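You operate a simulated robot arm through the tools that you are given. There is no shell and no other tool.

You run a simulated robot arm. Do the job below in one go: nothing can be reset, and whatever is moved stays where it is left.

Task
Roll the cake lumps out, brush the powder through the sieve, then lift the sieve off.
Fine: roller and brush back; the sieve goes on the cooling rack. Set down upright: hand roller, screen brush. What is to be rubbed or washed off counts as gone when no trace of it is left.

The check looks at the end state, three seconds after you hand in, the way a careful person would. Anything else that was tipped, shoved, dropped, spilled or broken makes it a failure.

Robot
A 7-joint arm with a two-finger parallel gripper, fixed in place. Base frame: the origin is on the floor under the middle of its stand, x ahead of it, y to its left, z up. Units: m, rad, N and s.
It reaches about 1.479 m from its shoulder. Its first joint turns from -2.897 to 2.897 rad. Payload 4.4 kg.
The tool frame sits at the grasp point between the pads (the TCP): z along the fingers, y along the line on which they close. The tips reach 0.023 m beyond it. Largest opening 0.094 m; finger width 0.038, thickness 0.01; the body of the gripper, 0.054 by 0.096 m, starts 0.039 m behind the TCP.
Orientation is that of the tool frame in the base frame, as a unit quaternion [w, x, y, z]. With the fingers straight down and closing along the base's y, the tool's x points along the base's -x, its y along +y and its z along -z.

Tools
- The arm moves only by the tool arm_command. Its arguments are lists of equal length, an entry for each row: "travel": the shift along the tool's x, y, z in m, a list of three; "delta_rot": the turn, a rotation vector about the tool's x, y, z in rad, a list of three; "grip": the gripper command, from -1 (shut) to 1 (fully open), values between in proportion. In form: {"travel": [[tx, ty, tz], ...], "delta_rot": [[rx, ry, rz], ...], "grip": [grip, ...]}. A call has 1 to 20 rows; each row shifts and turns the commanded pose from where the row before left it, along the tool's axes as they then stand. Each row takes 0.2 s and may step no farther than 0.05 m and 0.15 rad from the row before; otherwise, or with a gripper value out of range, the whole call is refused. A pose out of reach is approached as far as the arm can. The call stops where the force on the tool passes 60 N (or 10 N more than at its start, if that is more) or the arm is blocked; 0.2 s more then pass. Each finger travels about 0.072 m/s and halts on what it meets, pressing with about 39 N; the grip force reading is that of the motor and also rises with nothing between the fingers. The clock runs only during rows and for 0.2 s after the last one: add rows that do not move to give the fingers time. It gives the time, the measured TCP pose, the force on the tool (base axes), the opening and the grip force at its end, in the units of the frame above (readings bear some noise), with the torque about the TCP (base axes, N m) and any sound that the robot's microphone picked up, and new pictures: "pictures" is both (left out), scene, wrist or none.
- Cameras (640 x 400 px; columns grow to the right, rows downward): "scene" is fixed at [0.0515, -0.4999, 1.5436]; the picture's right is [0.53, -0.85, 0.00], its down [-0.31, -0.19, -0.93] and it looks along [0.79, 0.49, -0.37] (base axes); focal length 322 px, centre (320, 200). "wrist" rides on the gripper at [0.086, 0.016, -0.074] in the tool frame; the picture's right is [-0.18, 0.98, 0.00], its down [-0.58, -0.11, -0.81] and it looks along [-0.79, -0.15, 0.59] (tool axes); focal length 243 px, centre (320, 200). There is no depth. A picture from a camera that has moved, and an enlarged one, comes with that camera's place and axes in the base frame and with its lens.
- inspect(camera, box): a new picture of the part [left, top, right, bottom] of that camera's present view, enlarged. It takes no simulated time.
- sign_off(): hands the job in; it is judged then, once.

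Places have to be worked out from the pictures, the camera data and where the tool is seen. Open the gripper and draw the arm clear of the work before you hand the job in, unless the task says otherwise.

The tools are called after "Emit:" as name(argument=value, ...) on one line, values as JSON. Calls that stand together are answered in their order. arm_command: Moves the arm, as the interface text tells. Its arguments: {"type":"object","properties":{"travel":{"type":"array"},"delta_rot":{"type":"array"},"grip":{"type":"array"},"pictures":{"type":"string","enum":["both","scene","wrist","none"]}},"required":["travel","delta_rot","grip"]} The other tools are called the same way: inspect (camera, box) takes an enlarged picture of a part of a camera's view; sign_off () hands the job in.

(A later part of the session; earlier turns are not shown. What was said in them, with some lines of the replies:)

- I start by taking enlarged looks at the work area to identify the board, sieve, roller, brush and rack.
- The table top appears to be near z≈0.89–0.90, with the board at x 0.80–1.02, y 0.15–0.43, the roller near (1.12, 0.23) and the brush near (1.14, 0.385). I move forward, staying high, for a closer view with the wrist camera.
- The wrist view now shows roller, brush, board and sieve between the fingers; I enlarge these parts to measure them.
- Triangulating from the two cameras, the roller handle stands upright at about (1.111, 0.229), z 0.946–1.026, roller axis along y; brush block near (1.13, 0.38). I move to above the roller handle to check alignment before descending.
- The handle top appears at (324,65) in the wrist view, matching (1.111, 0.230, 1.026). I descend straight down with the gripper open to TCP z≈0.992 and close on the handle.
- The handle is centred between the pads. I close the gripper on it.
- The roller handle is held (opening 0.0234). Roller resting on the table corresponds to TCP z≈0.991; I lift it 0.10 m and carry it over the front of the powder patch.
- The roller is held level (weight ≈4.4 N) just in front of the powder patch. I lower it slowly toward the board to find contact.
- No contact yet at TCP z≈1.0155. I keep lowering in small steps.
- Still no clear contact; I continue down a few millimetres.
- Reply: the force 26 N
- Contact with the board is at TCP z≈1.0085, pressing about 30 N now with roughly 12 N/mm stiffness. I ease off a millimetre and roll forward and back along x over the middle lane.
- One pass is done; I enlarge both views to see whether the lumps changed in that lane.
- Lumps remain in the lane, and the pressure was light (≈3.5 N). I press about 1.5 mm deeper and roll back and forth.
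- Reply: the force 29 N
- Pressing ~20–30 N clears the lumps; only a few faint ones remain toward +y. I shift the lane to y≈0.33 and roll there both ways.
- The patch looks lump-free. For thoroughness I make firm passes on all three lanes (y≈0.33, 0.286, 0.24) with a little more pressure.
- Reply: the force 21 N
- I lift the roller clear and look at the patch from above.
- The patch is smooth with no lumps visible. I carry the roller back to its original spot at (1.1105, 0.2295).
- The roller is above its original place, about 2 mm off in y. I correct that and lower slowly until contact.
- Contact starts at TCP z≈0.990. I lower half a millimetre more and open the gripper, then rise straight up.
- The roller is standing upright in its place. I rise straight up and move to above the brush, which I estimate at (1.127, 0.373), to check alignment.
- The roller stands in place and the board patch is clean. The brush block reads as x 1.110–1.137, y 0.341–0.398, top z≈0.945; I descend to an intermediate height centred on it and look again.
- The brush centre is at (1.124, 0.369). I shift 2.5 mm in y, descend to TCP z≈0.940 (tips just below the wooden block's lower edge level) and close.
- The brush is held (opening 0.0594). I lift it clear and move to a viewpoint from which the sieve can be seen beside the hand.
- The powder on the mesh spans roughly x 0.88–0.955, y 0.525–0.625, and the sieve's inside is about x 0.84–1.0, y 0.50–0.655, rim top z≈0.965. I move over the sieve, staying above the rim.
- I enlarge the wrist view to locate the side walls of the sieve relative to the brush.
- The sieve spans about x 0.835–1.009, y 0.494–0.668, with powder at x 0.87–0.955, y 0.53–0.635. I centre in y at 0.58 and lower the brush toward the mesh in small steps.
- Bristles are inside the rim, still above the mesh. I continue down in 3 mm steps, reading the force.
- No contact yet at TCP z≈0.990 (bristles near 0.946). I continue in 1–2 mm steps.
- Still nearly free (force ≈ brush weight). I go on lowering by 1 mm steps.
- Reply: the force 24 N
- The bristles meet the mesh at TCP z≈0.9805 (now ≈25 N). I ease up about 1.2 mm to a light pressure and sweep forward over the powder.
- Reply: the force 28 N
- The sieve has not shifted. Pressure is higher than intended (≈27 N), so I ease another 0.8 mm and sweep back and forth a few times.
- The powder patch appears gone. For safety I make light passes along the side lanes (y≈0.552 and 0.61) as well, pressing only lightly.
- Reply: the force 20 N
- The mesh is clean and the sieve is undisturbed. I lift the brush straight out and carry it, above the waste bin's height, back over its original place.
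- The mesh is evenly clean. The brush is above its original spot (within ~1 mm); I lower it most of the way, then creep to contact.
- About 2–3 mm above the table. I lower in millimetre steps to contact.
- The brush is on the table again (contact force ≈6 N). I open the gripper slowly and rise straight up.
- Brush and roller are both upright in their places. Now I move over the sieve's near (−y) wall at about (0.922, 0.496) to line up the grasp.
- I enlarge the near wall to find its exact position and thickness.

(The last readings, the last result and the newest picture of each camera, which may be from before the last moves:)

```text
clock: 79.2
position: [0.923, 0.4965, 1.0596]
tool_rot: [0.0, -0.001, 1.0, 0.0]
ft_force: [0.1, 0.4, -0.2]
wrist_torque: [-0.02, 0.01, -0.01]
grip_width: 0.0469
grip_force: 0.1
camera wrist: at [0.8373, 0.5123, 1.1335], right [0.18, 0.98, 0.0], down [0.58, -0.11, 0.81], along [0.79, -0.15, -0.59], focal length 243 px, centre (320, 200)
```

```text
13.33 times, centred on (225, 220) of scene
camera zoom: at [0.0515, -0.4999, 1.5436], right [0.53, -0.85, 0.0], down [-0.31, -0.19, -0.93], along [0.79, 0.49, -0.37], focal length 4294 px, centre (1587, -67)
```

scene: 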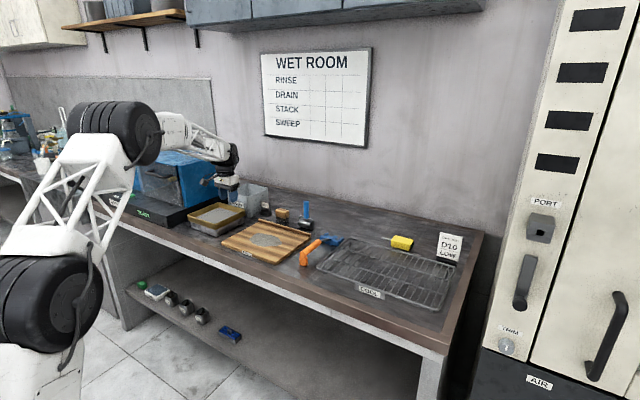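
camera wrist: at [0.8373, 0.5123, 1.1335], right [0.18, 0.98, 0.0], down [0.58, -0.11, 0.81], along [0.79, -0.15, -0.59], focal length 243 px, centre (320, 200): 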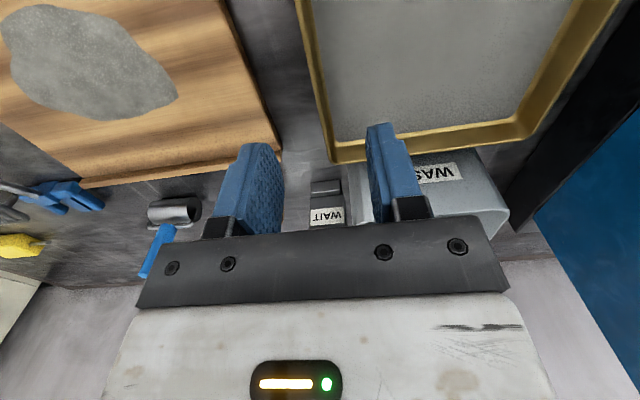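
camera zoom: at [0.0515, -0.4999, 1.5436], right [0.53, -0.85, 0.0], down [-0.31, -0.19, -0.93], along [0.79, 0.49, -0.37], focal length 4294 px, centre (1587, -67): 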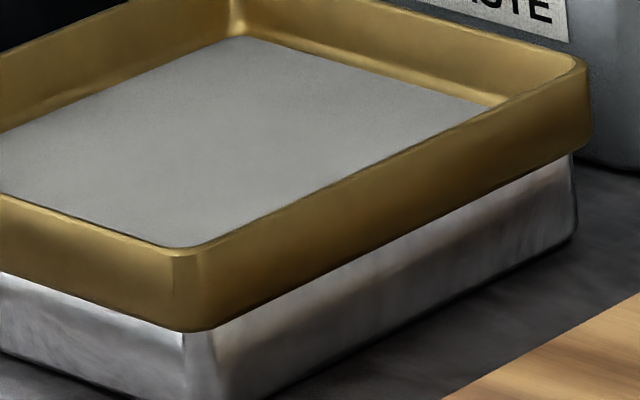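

The wall's outer edge is at y≈0.490 and it is only a few millimetres thick, with the mesh at z≈0.937. I shift 3.5 mm in −y and descend in stages so the fingers straddle the wall, tips staying above the mesh.

Emit:
arm_command(travel=[[0, -0.0035, 0.02], [0, 0, 0.025], [0, 0, 0.02], [0, 0, 0.015], [0, 0, 0.006], [0, 0, 0.004], [0, 0, 0]], delta_rot=[[0, 0, 0], [0, 0, 0], [0, 0, 0], [0, 0, 0], [0, 0, 0], [0, 0, 0], [0, 0, 0]], grip=[0, 0, 0, 0, 0, 0, 0])

Emit:
inspect(camera="scene", box=[190, 180, 260, 240])

Emit:
inspect(camera="wrist", box=[200, 60, 440, 240])

```text
clock: 80.8
position: [0.9216, 0.4922, 0.9694]
tool_rot: [0.0, 0.0, 1.0, 0.0]
ft_force: [0.7, 0.6, 0.4]
wrist_torque: [-0.03, -0.02, -0.01]
grip_width: 0.0472
grip_force: 0.0
camera wrist: at [0.8375, 0.5078, 1.0444], right [0.18, 0.98, 0.0], down [0.58, -0.11, 0.81], along [0.79, -0.15, -0.59], focal length 243 px, centre (320, 200)
```

scene: 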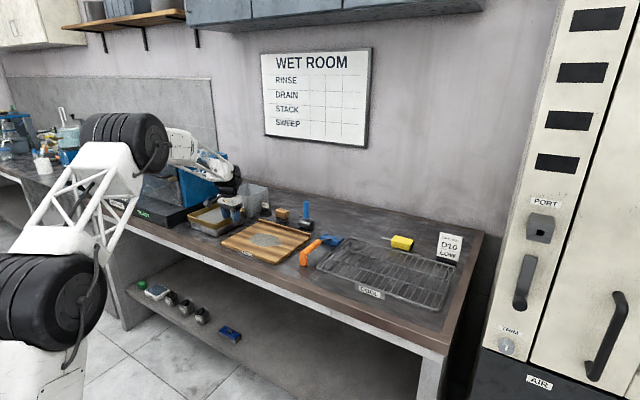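
wrist: 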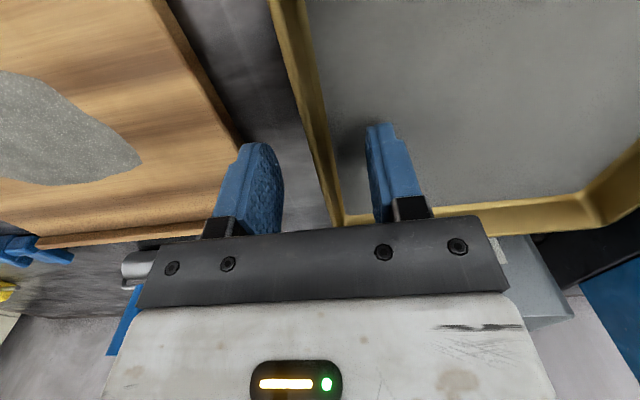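

```text
6.67 times, centred on (225, 210) of scene
camera zoom: at [0.0515, -0.4999, 1.5436], right [0.53, -0.85, 0.0], down [-0.31, -0.19, -0.93], along [0.79, 0.49, -0.37], focal length 2147 px, centre (953, 133)
```

zoom: 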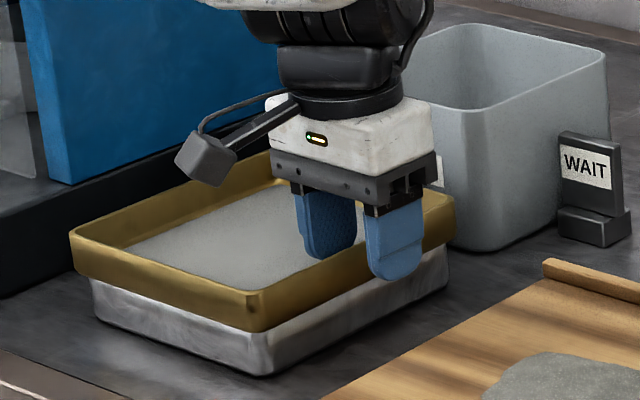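

```text
2.22 times, centred on (320, 150) of wrist
camera zoom: at [0.8375, 0.5078, 1.0444], right [0.18, 0.98, 0.0], down [0.58, -0.11, 0.81], along [0.79, -0.15, -0.59], focal length 539 px, centre (320, 311)
```

zoom: 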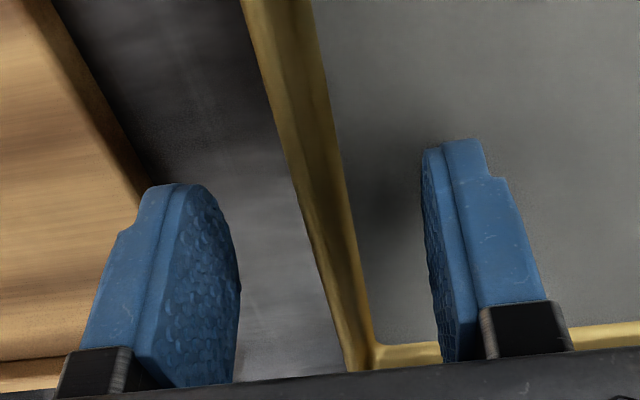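

The wall lies about 2 mm to +y of the TCP. I correct, go 2.5 mm lower, and close on the wall.

Emit:
arm_command(travel=[[0, 0.002, 0.0025], [0, 0, 0], [0, 0, 0], [0, 0, 0], [0, 0, 0], [0, 0, 0], [0, 0, 0], [0, 0, 0]], delta_rot=[[0, 0, 0], [0, 0, 0], [0, 0, 0], [0, 0, 0], [0, 0, 0], [0, 0, 0], [0, 0, 0], [0, 0, 0]], grip=[0, -0.3, -0.5, -0.7, -0.8, -0.9, -1, -1])

Emit:
inspect(camera="scene", box=[190, 180, 260, 240])

```text
clock: 82.6
position: [0.923, 0.4932, 0.9676]
tool_rot: [0.0, 0.001, 1.0, -0.001]
ft_force: [0.3, 0.8, -0.3]
wrist_torque: [-0.01, 0.07, 0.04]
grip_width: 0.0036
grip_force: 39.2
camera wrist: at [0.8373, 0.5097, 1.042], right [0.18, 0.98, 0.0], down [0.58, -0.11, 0.81], along [0.79, -0.15, -0.59], focal length 243 px, centre (320, 200)
```

scene: 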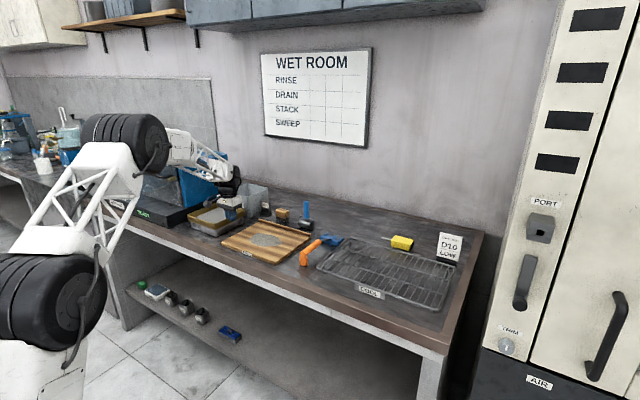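
wrist: 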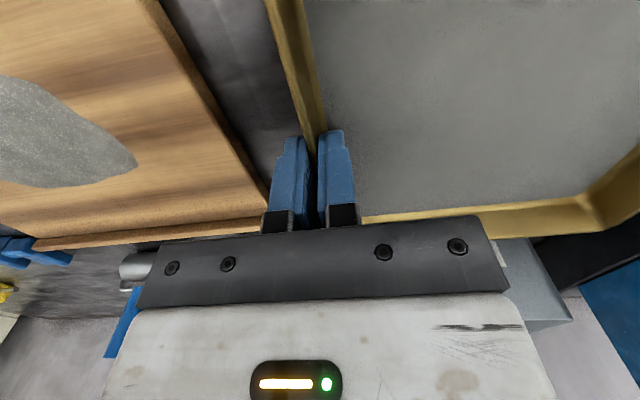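

```text
6.67 times, centred on (225, 210) of scene
camera zoom: at [0.0515, -0.4999, 1.5436], right [0.53, -0.85, 0.0], down [-0.31, -0.19, -0.93], along [0.79, 0.49, -0.37], focal length 2147 px, centre (953, 133)
```

zoom: 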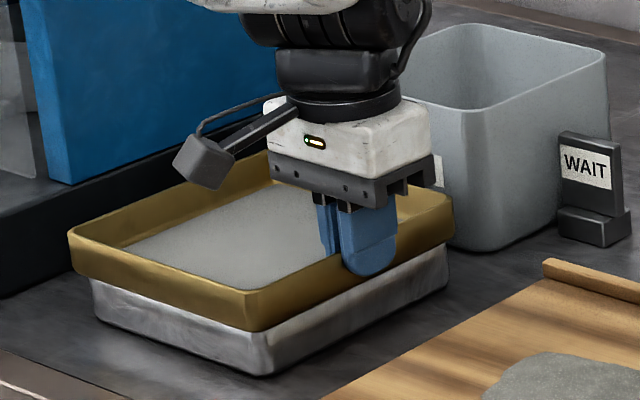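

The pads hold the wall (opening 3.6 mm). I lift slowly by 15 mm and check for tilt.

Emit:
arm_command(travel=[[0, 0, -0.003], [0, 0, -0.003], [0, 0, -0.004], [0, 0, -0.005], [0, 0, 0], [0, 0, 0]], delta_rot=[[0, 0, 0], [0, 0, 0], [0, 0, 0], [0, 0, 0], [0, 0, 0], [0, 0, 0]], grip=[-1, -1, -1, -1, -1, -1], pictures="wrist")

Emit:
inspect(camera="scene", box=[190, 180, 260, 240])

```text
clock: 84.0
position: [0.9218, 0.4932, 0.9831]
tool_rot: [0.0, 0.0, 1.0, 0.0]
ft_force: [-0.4, -0.3, -2.1]
wrist_torque: [-0.21, -0.01, 0.03]
grip_width: 0.0036
grip_force: 38.9
camera wrist: at [0.8367, 0.5096, 1.0571], right [0.18, 0.98, 0.0], down [0.58, -0.11, 0.81], along [0.79, -0.15, -0.59], focal length 243 px, centre (320, 200)
```

wrist: 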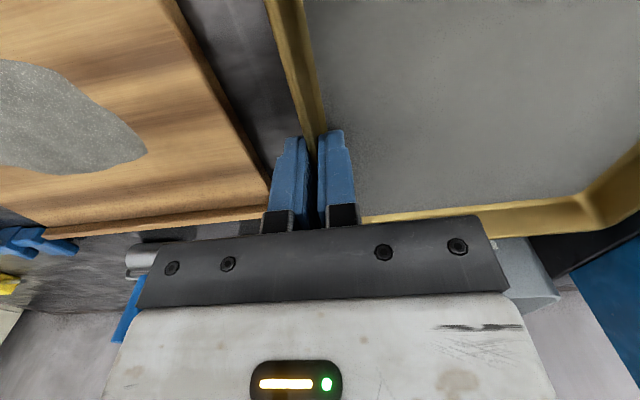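

```text
6.67 times, centred on (225, 210) of scene
camera zoom: at [0.0515, -0.4999, 1.5436], right [0.53, -0.85, 0.0], down [-0.31, -0.19, -0.93], along [0.79, 0.49, -0.37], focal length 2147 px, centre (953, 133)
```

zoom: 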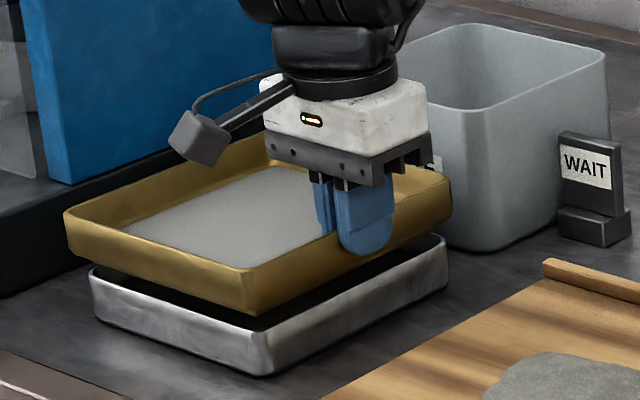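

The sieve lifts level off the pan (≈2 N). I continue lifting to TCP z≈1.12 before carrying it across.

Emit:
arm_command(travel=[[0, 0, -0.015], [0, 0, -0.025], [0, 0, -0.03], [0, 0, -0.03], [0, 0, -0.025], [0, 0, -0.012], [0, -0.02, 0], [0.0, -0.035, 0], [0.0, -0.04, 0], [0, -0.04, 0], [0, -0.04, 0], [0, -0.04, 0], [0, -0.035, 0], [0, -0.02, 0], [0, 0, 0]], delta_rot=[[0, 0, 0], [0, 0, 0], [0, 0, 0], [0, 0, 0], [0, 0, 0], [0, 0, 0], [0, 0, 0], [0, 0, 0], [0, 0, 0], [0, 0, 0], [0, 0, 0], [0, 0, 0], [0, 0, 0], [0, 0, 0], [0, 0, 0]], grip=[-1, -1, -1, -1, -1, -1, -1, -1, -1, -1, -1, -1, -1, -1, -1])

Emit:
inspect(camera="scene", box=[180, 150, 340, 250])

```text
clock: 87.2
position: [0.923, 0.2232, 1.1173]
tool_rot: [0.0, 0.0, 1.0, 0.0]
ft_force: [0.1, -0.2, -3.2]
wrist_torque: [-0.21, 0.0, 0.01]
grip_width: 0.0036
grip_force: 39.1
camera wrist: at [0.8374, 0.2392, 1.1926], right [0.18, 0.98, 0.0], down [0.58, -0.11, 0.81], along [0.79, -0.15, -0.59], focal length 243 px, centre (320, 200)
```

scene: 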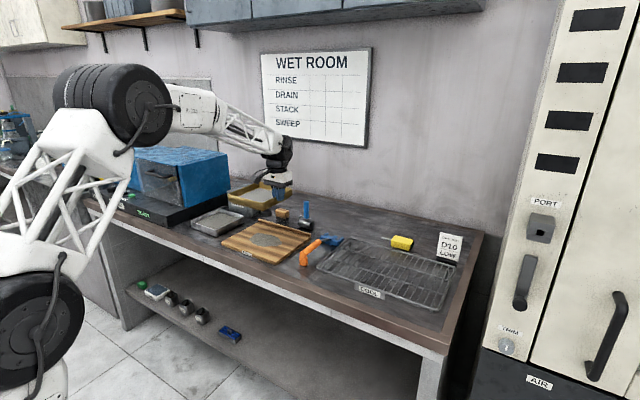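
wrist: 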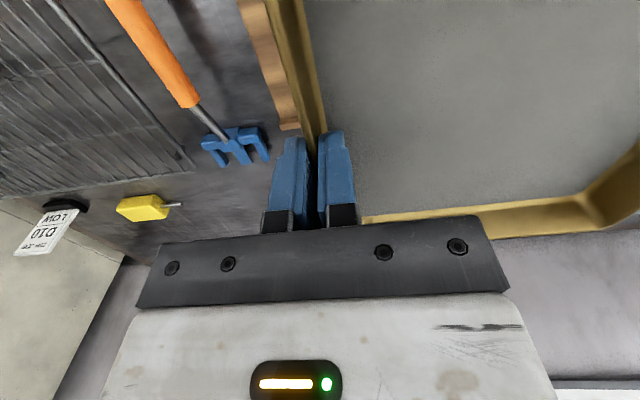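

```text
4.00 times, centred on (260, 200) of scene
camera zoom: at [0.0515, -0.4999, 1.5436], right [0.53, -0.85, 0.0], down [-0.31, -0.19, -0.93], along [0.79, 0.49, -0.37], focal length 1288 px, centre (560, 200)
```

zoom: 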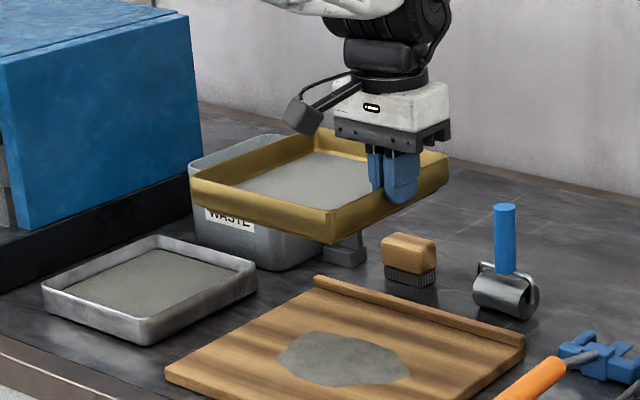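

The sieve hangs level and the pan below holds the sifted powder. I carry on toward the rack, to about (0.970, −0.28), at the same height.

Emit:
arm_command(travel=[[-0.002, -0.02, 0], [-0.0035, -0.035, 0], [-0.0038, -0.04, 0], [-0.0038, -0.04, 0], [-0.0038, -0.04, 0], [-0.0038, -0.04, 0], [-0.0038, -0.04, 0], [-0.0038, -0.04, 0], [-0.0038, -0.04, 0], [-0.0038, -0.04, 0], [-0.0038, -0.04, 0], [-0.0038, -0.04, 0], [-0.0035, -0.03, 0], [-0.002, -0.018, 0], [0, 0, 0], [0, 0, 0]], delta_rot=[[0, 0, 0], [0, 0, 0], [0, 0, 0], [0, 0, 0], [0, 0, 0], [0, 0, 0], [0, 0, 0], [0, 0, 0], [0, 0, 0], [0, 0, 0], [0, 0, 0], [0, 0, 0], [0, 0, 0], [0, 0, 0], [0, 0, 0], [0, 0, 0]], grip=[-1, -1, -1, -1, -1, -1, -1, -1, -1, -1, -1, -1, -1, -1, -1, -1])

Emit:
inspect(camera="scene", box=[290, 170, 490, 320])

Emit:
inspect(camera="wrist", box=[0, 0, 320, 240])

```text
clock: 90.6
position: [0.9717, -0.2789, 1.1195]
tool_rot: [0.001, -0.001, 1.0, 0.0]
ft_force: [0.1, -0.5, -2.5]
wrist_torque: [-0.24, 0.0, -0.01]
grip_width: 0.0039
grip_force: 39.1
camera wrist: at [0.8855, -0.2634, 1.1927], right [0.18, 0.98, 0.0], down [0.58, -0.11, 0.81], along [0.79, -0.15, -0.59], focal length 243 px, centre (320, 200)
```

scene: 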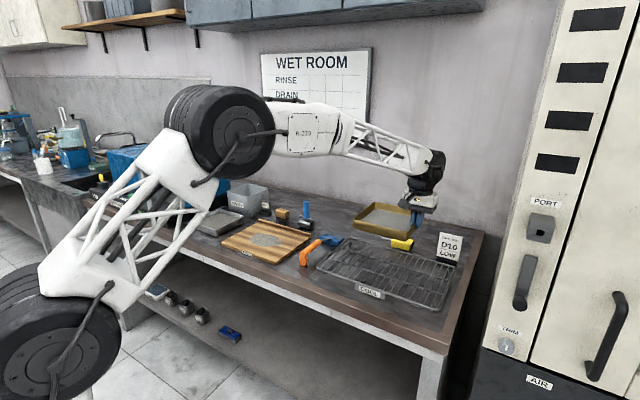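
wrist: 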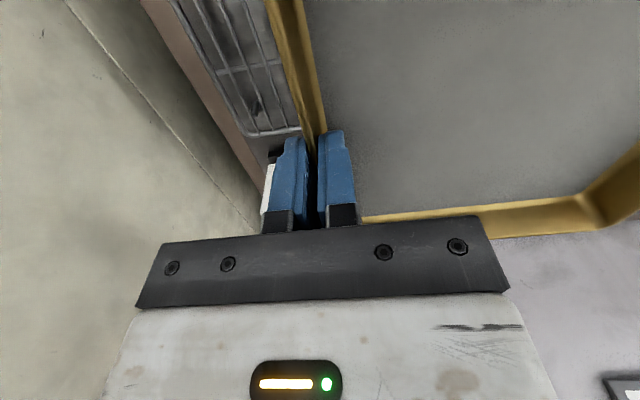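

```text
2.67 times, centred on (390, 245) of scene
camera zoom: at [0.0515, -0.4999, 1.5436], right [0.53, -0.85, 0.0], down [-0.31, -0.19, -0.93], along [0.79, 0.49, -0.37], focal length 859 px, centre (133, 80)
```

zoom: 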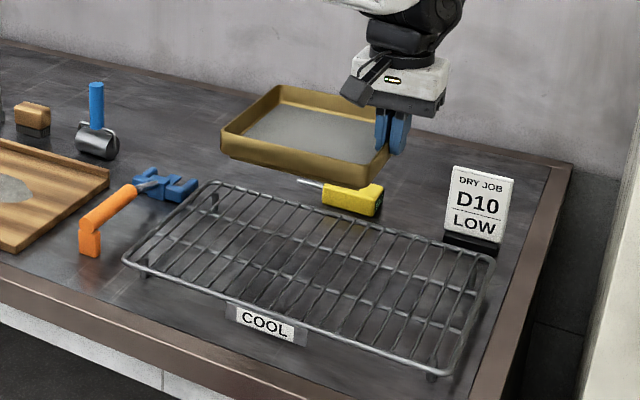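

```text
1.67 times, centred on (160, 120) of wrist
camera zoom: at [0.8855, -0.2634, 1.1927], right [0.18, 0.98, 0.0], down [0.58, -0.11, 0.81], along [0.79, -0.15, -0.59], focal length 404 px, centre (587, 333)
```

zoom: 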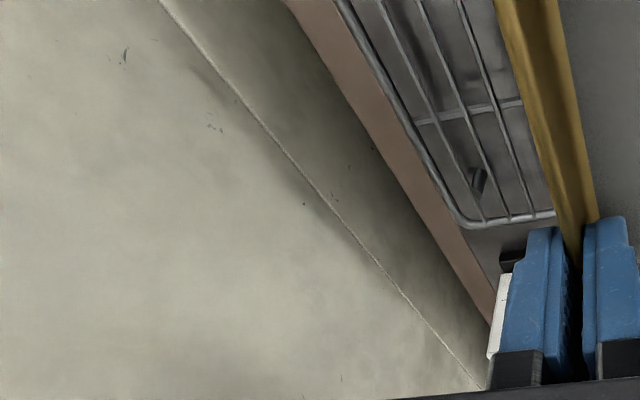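

The sieve is centred over the rack (rack spans about x 0.845–1.085, y −0.40–0.005). I lower it to TCP z≈0.99 and check the clearance.

Emit:
arm_command(travel=[[0, 0, 0.015], [0, 0, 0.03], [0, 0, 0.03], [0, 0, 0.03], [0, 0, 0.015], [0, 0, 0.008], [0, 0, 0], [0, 0, 0]], delta_rot=[[0, 0, 0], [0, 0, 0], [0, 0, 0], [0, 0, 0], [0, 0, 0], [0, 0, 0], [0, 0, 0], [0, 0, 0]], grip=[-1, -1, -1, -1, -1, -1, -1, -1], pictures="wrist")

Emit:
inspect(camera="scene", box=[310, 200, 470, 300])

```text
clock: 92.4
position: [0.9704, -0.2792, 0.9906]
tool_rot: [0.001, 0.0, 1.0, 0.001]
ft_force: [0.4, 1.1, -1.6]
wrist_torque: [-0.21, 0.0, -0.02]
grip_width: 0.0035
grip_force: 39.2
camera wrist: at [0.8856, -0.2627, 1.0652], right [0.18, 0.98, 0.0], down [0.58, -0.11, 0.81], along [0.79, -0.15, -0.59], focal length 243 px, centre (320, 200)
```

wrist: 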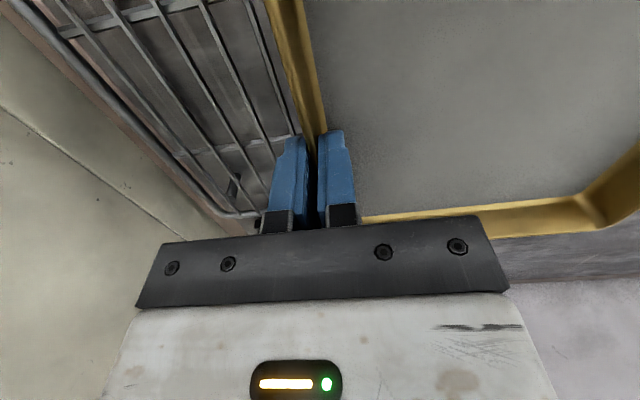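

```text
4.00 times, centred on (390, 250) of scene
camera zoom: at [0.0515, -0.4999, 1.5436], right [0.53, -0.85, 0.0], down [-0.31, -0.19, -0.93], along [0.79, 0.49, -0.37], focal length 1288 px, centre (40, 0)
```

zoom: 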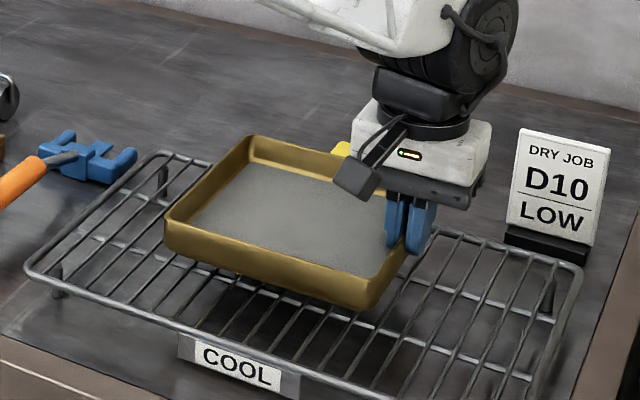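

The sieve is level and inside the rack's outline, a few centimetres above the wires. I lower further in small steps to find contact.

Emit:
arm_command(travel=[[0, 0, 0.008], [0, 0, 0.005], [0, 0, 0.003], [0, 0, 0.002], [0, 0, 0], [0, 0, 0]], delta_rot=[[0, 0, 0], [0, 0, 0], [0, 0, 0], [0, 0, 0], [0, 0, 0], [0, 0, 0]], grip=[-1, -1, -1, -1, -1, -1], pictures="none")

Emit:
arm_command(travel=[[0, 0, 0.002], [0, 0, 0.002], [0, 0, 0], [0, 0, 0]], delta_rot=[[0, 0, 0], [0, 0, 0], [0, 0, 0], [0, 0, 0]], grip=[-1, -1, -1, -1], pictures="none")

Emit:
inspect(camera="scene", box=[310, 200, 470, 300])

```text
clock: 93.8
position: [0.9714, -0.2785, 0.9753]
tool_rot: [0.001, 0.0, 1.0, 0.0]
ft_force: [2.5, -3.1, 25.9]
wrist_torque: [0.3, -0.2, 0.36]
grip_width: 0.0039
grip_force: 38.8
```

```text
clock: 94.8
position: [0.9705, -0.2785, 0.9685]
tool_rot: [0.0, 0.0, 1.0, -0.001]
ft_force: [3.5, 4.2, 25.1]
wrist_torque: [0.2, -0.13, 0.0]
grip_width: 0.0036
grip_force: 38.8
```

```text
4.00 times, centred on (390, 250) of scene
camera zoom: at [0.0515, -0.4999, 1.5436], right [0.53, -0.85, 0.0], down [-0.31, -0.19, -0.93], along [0.79, 0.49, -0.37], focal length 1288 px, centre (40, 0)
```

zoom: 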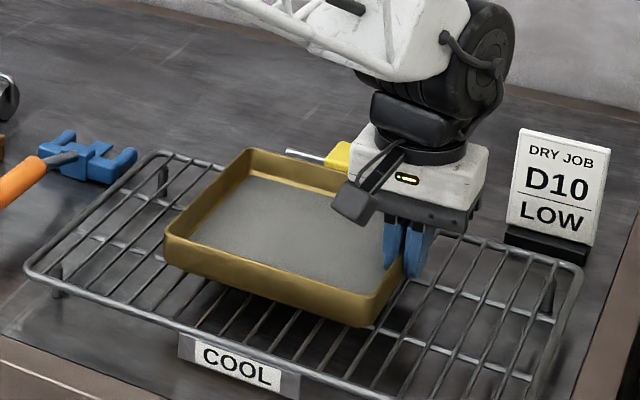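

Contact came at TCP z≈0.976 and the last step pressed to ~25 N; the rack and sieve have not shifted in the picture. I relieve the pressure by rising 2 mm before releasing.

Emit:
arm_command(travel=[[0, 0, -0.001], [0, 0, -0.001], [0, 0, 0]], delta_rot=[[0, 0, 0], [0, 0, 0], [0, 0, 0]], grip=[-1, -1, -1], pictures="wrist")

Emit:
inspect(camera="scene", box=[340, 220, 430, 290])

```text
clock: 95.6
position: [0.9705, -0.2784, 0.9702]
tool_rot: [0.0, 0.0, 1.0, 0.0]
ft_force: [-0.8, 0.9, 1.1]
wrist_torque: [-0.04, -0.31, 0.07]
grip_width: 0.0035
grip_force: 39.0
camera wrist: at [0.8856, -0.2632, 1.0444], right [0.18, 0.98, 0.0], down [0.58, -0.11, 0.8], along [0.79, -0.15, -0.59], focal length 243 px, centre (320, 200)
```

wrist: 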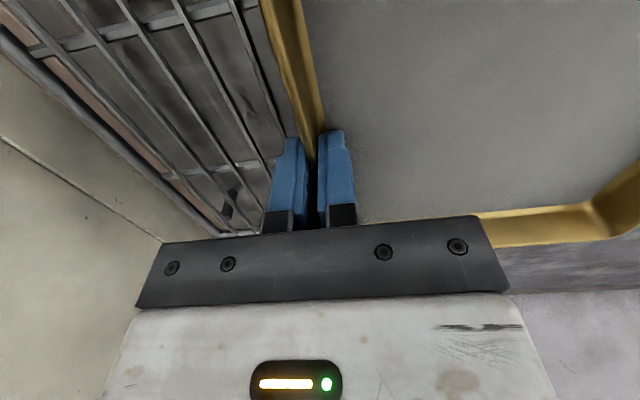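

```text
5.71 times, centred on (385, 255) of scene
camera zoom: at [0.0515, -0.4999, 1.5436], right [0.53, -0.85, 0.0], down [-0.31, -0.19, -0.93], along [0.79, 0.49, -0.37], focal length 1840 px, centre (-51, -114)
```

zoom: 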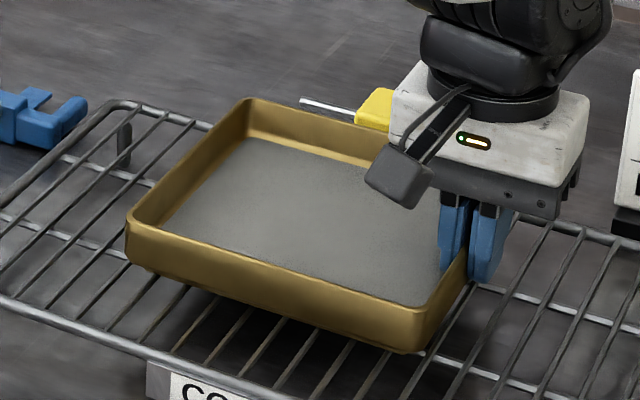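

Force is now ≈0, torque shows the rack carries the weight. I open the gripper gradually and look before rising.

Emit:
arm_command(travel=[[0, 0, 0], [0, 0, 0], [0, 0, 0], [0, 0, 0], [0, 0, 0]], delta_rot=[[0, 0, 0], [0, 0, 0], [0, 0, 0], [0, 0, 0], [0, 0, 0]], grip=[-0.85, -0.7, -0.55, -0.4, -0.4], pictures="wrist")

Emit:
inspect(camera="scene", box=[340, 220, 430, 290])

```text
clock: 96.8
position: [0.9711, -0.2792, 0.9721]
tool_rot: [0.0, 0.0, 1.0, 0.0]
ft_force: [0.3, -0.4, -0.3]
wrist_torque: [0.02, 0.02, 0.01]
grip_width: 0.0282
grip_force: 0.2
camera wrist: at [0.886, -0.2631, 1.0459], right [0.18, 0.98, 0.0], down [0.58, -0.11, 0.81], along [0.79, -0.15, -0.59], focal length 243 px, centre (320, 200)
```

wrist: 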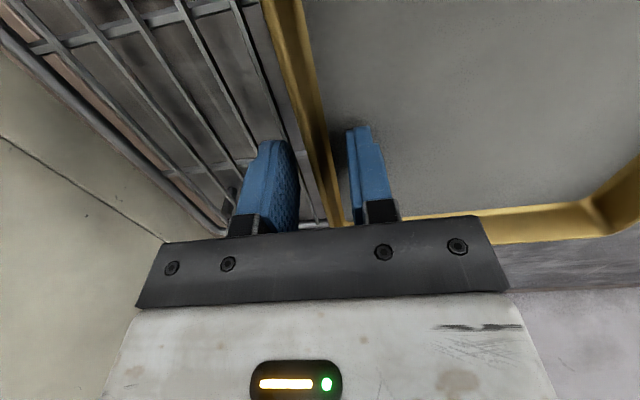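

```text
5.71 times, centred on (385, 255) of scene
camera zoom: at [0.0515, -0.4999, 1.5436], right [0.53, -0.85, 0.0], down [-0.31, -0.19, -0.93], along [0.79, 0.49, -0.37], focal length 1840 px, centre (-51, -114)
```

zoom: 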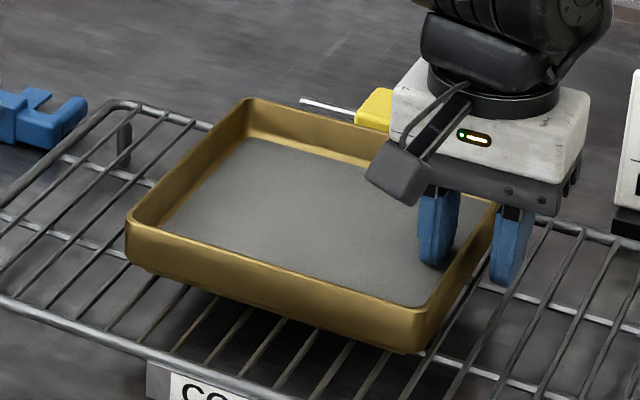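

The sieve is released and stays put on the rack. I rise straight up and clear.

Emit:
arm_command(travel=[[0, 0, -0.01], [0, 0, -0.02], [0, 0, -0.03], [0, 0, -0.04], [0, 0, -0.05], [0, 0, -0.05], [0, 0, 0]], delta_rot=[[0, 0, 0], [0, 0, 0], [0, 0, 0], [0, 0, 0], [0, 0, 0], [0, 0, 0], [0, 0, 0]], grip=[-0.4, -0.4, -0.4, -0.4, -0.2, 0.2, 0.5])

Emit:
inspect(camera="scene", box=[310, 200, 470, 320])

Emit:
inspect(camera="wrist", box=[160, 0, 560, 250])

```text
clock: 98.4
position: [0.9714, -0.2766, 1.1725]
tool_rot: [0.0, 0.0, 1.0, 0.0]
ft_force: [0.1, -0.1, -0.8]
wrist_torque: [0.03, 0.0, -0.03]
grip_width: 0.0706
grip_force: 0.1
camera wrist: at [0.8859, -0.2613, 1.2465], right [0.18, 0.98, 0.0], down [0.58, -0.11, 0.81], along [0.79, -0.15, -0.59], focal length 243 px, centre (320, 200)
```

scene: 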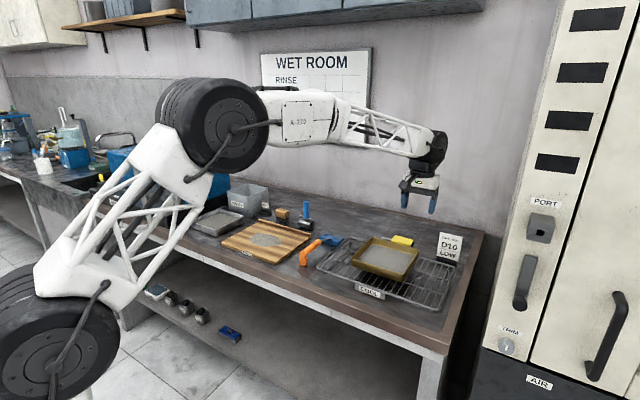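
wrist: 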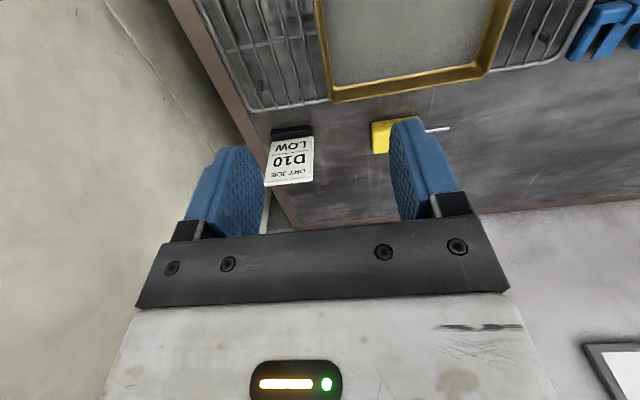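

```text
3.33 times, centred on (390, 260) of scene
camera zoom: at [0.0515, -0.4999, 1.5436], right [0.53, -0.85, 0.0], down [-0.31, -0.19, -0.93], along [0.79, 0.49, -0.37], focal length 1073 px, centre (87, 0)
```

zoom: 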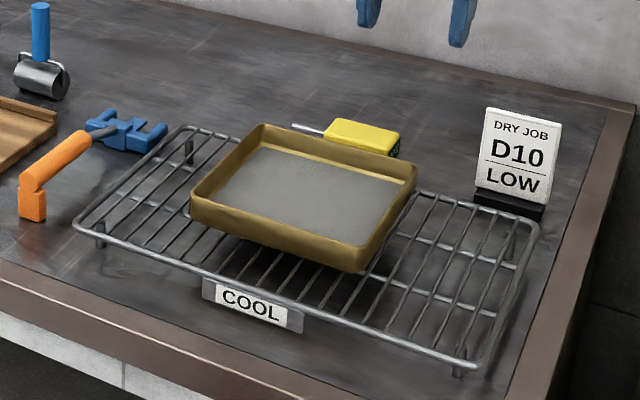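

```text
1.60 times, centred on (360, 125) of wrist
camera zoom: at [0.8859, -0.2613, 1.2465], right [0.18, 0.98, 0.0], down [0.58, -0.11, 0.81], along [0.79, -0.15, -0.59], focal length 388 px, centre (256, 320)
```

zoom: 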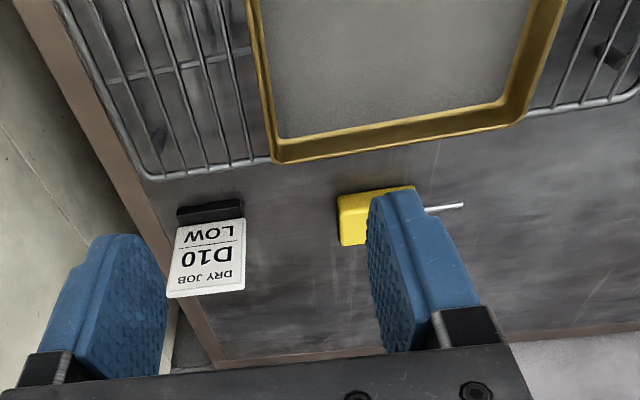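

The sieve sits level on the rack, within its edges, and the rack and its neighbours have not moved. I retreat the arm toward its starting area to inspect the whole bench.

Emit:
arm_command(travel=[[0, 0, -0.03], [0, 0, -0.03], [0.03, 0.034, 0], [0.03, 0.034, 0], [0.03, 0.034, 0], [0.03, 0.034, 0], [0.03, 0.034, 0], [0.03, 0.034, 0], [0.03, 0.034, 0], [0.03, 0.034, 0], [0.03, 0.034, 0], [0.03, 0.034, 0], [0.03, 0.034, 0], [0.03, 0.034, 0], [0.03, 0.034, 0], [0.03, 0.034, 0], [0, 0, 0]], delta_rot=[[0, 0, 0], [0, 0, 0], [0, 0, 0], [0, 0, 0], [0, 0, 0], [0, 0, 0], [0, 0, 0], [0, 0, 0], [0, 0, 0], [0, 0, 0], [0, 0, 0], [0, 0, 0], [0, 0, 0], [0, 0, 0], [0, 0, 0], [0, 0, 0], [0, 0, 0]], grip=[1, 1, 1, 1, 1, 1, 1, 1, 1, 1, 1, 1, 1, 1, 1, 1, 1])

Emit:
inspect(camera="scene", box=[180, 170, 340, 270])

Emit:
inspect(camera="scene", box=[290, 210, 490, 335])

Emit:
inspect(camera="scene", box=[60, 120, 260, 245])

```text
clock: 102.0
position: [0.5507, 0.1971, 1.23]
tool_rot: [0.001, 0.0, 1.0, -0.001]
ft_force: [-0.2, 0.2, 0.1]
wrist_torque: [0.0, 0.03, 0.0]
grip_width: 0.0943
grip_force: 0.0
camera wrist: at [0.4648, 0.2142, 1.3041], right [0.18, 0.98, 0.0], down [0.58, -0.11, 0.81], along [0.79, -0.15, -0.59], focal length 243 px, centre (320, 200)
```

scene: 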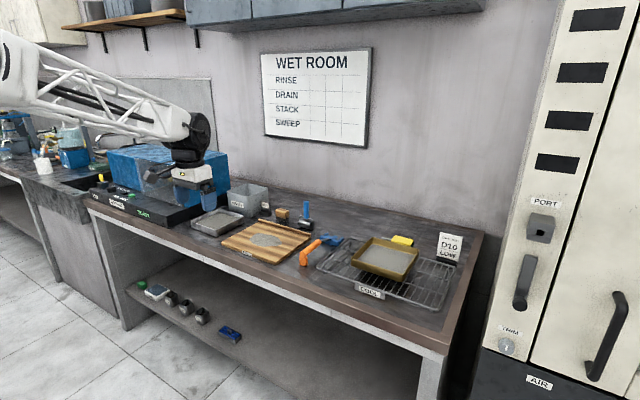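
wrist: 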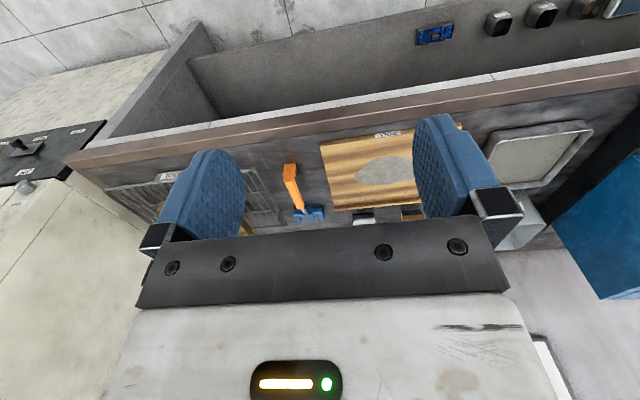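

```text
4.00 times, centred on (260, 220) of scene
camera zoom: at [0.0515, -0.4999, 1.5436], right [0.53, -0.85, 0.0], down [-0.31, -0.19, -0.93], along [0.79, 0.49, -0.37], focal length 1288 px, centre (560, 120)
```

zoom: 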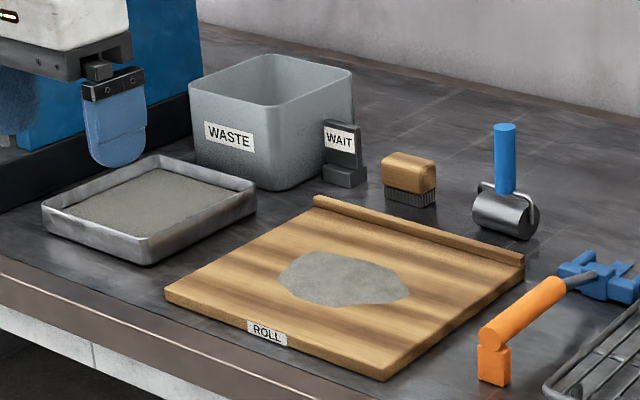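

```text
3.20 times, centred on (390, 272) of scene
camera zoom: at [0.0515, -0.4999, 1.5436], right [0.53, -0.85, 0.0], down [-0.31, -0.19, -0.93], along [0.79, 0.49, -0.37], focal length 1030 px, centre (96, -32)
```

zoom: 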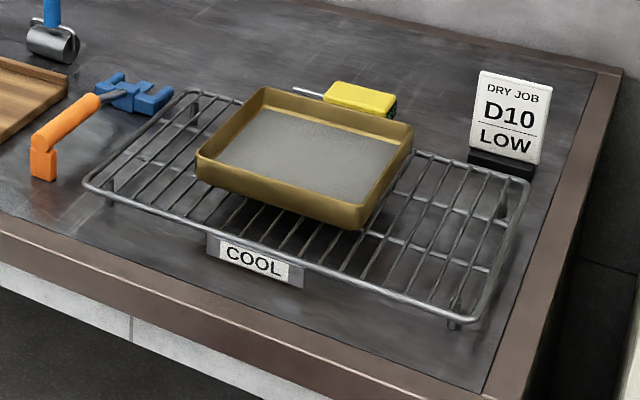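

```text
3.20 times, centred on (160, 182) of scene
camera zoom: at [0.0515, -0.4999, 1.5436], right [0.53, -0.85, 0.0], down [-0.31, -0.19, -0.93], along [0.79, 0.49, -0.37], focal length 1030 px, centre (832, 256)
```

zoom: 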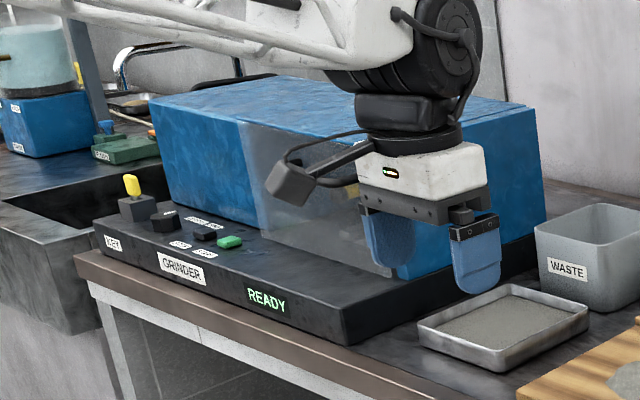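

All items match their initial positions. One last close look at the powder patch and the sieve mesh for any trace left.

Emit:
inspect(camera="scene", box=[246, 229, 286, 249])

Emit:
inspect(camera="scene", box=[348, 232, 424, 284])

Emit:
inspect(camera="wrist", box=[320, 130, 440, 220])

```text
16.00 times, centred on (266, 239) of scene
camera zoom: at [0.0515, -0.4999, 1.5436], right [0.53, -0.85, 0.0], down [-0.31, -0.19, -0.93], along [0.79, 0.49, -0.37], focal length 5152 px, centre (1184, -424)
```

zoom: 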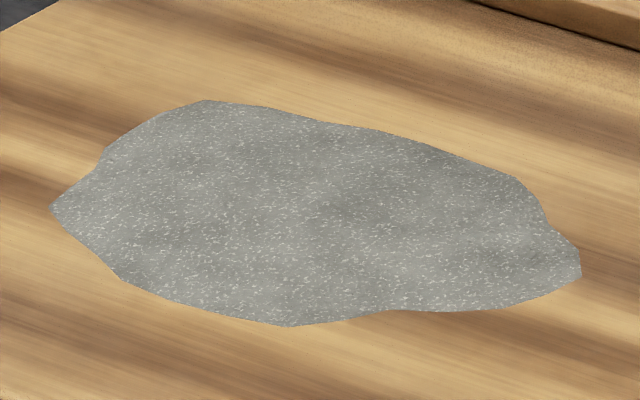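

```text
7.69 times, centred on (386, 258) of scene
camera zoom: at [0.0515, -0.4999, 1.5436], right [0.53, -0.85, 0.0], down [-0.31, -0.19, -0.93], along [0.79, 0.49, -0.37], focal length 2477 px, centre (-188, -246)
```

zoom: 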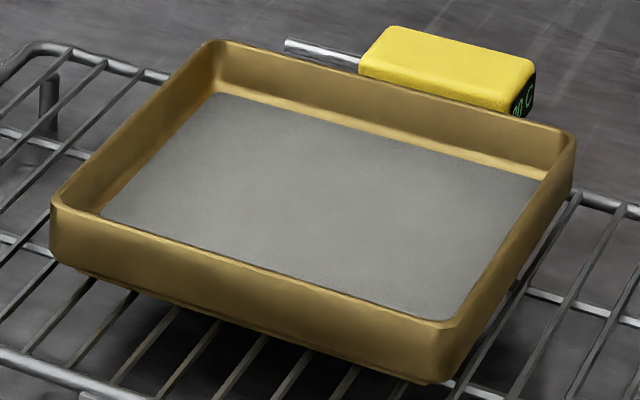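

```text
4.44 times, centred on (380, 175) of wrist
camera zoom: at [0.4648, 0.2142, 1.3041], right [0.18, 0.98, 0.0], down [0.58, -0.11, 0.81], along [0.79, -0.15, -0.59], focal length 1078 px, centre (53, 311)
```

zoom: 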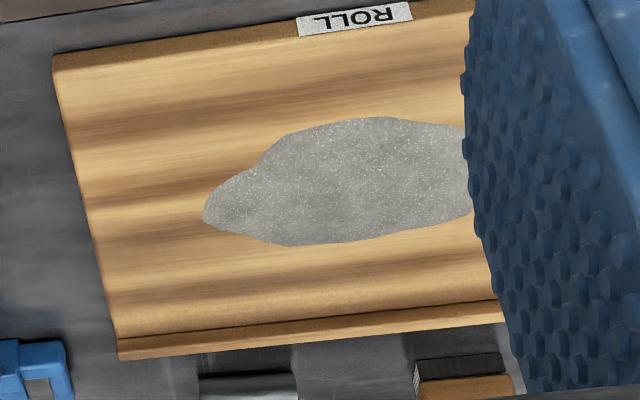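

No lumps or powder traces remain, the sieve rests level on the cooling rack, and the roller and brush stand upright in their places. The gripper is open and clear of the bench, so I hand in.

Emit:
sign_off()

```text
The job is handed in.
```

The job is done and handed in, and the last close-up pictures showed nothing out of place.

- **Cake lumps:** rolled out. No lumps showed in the powder on the board.
- **Sieve powder:** brushed through into the pan. No trace showed on the mesh.
- **Sieve:** on the cooling rack, level and inside the rack's edges. When I set it down I pressed about 25 N harder than needed, but neither the rack nor the sieve shifted.
- **Roller and brush:** both upright, back within a few millimetres of where they started.

Everything else on the bench matched its starting position in the pictures. The gripper is open and the arm is clear of the work.
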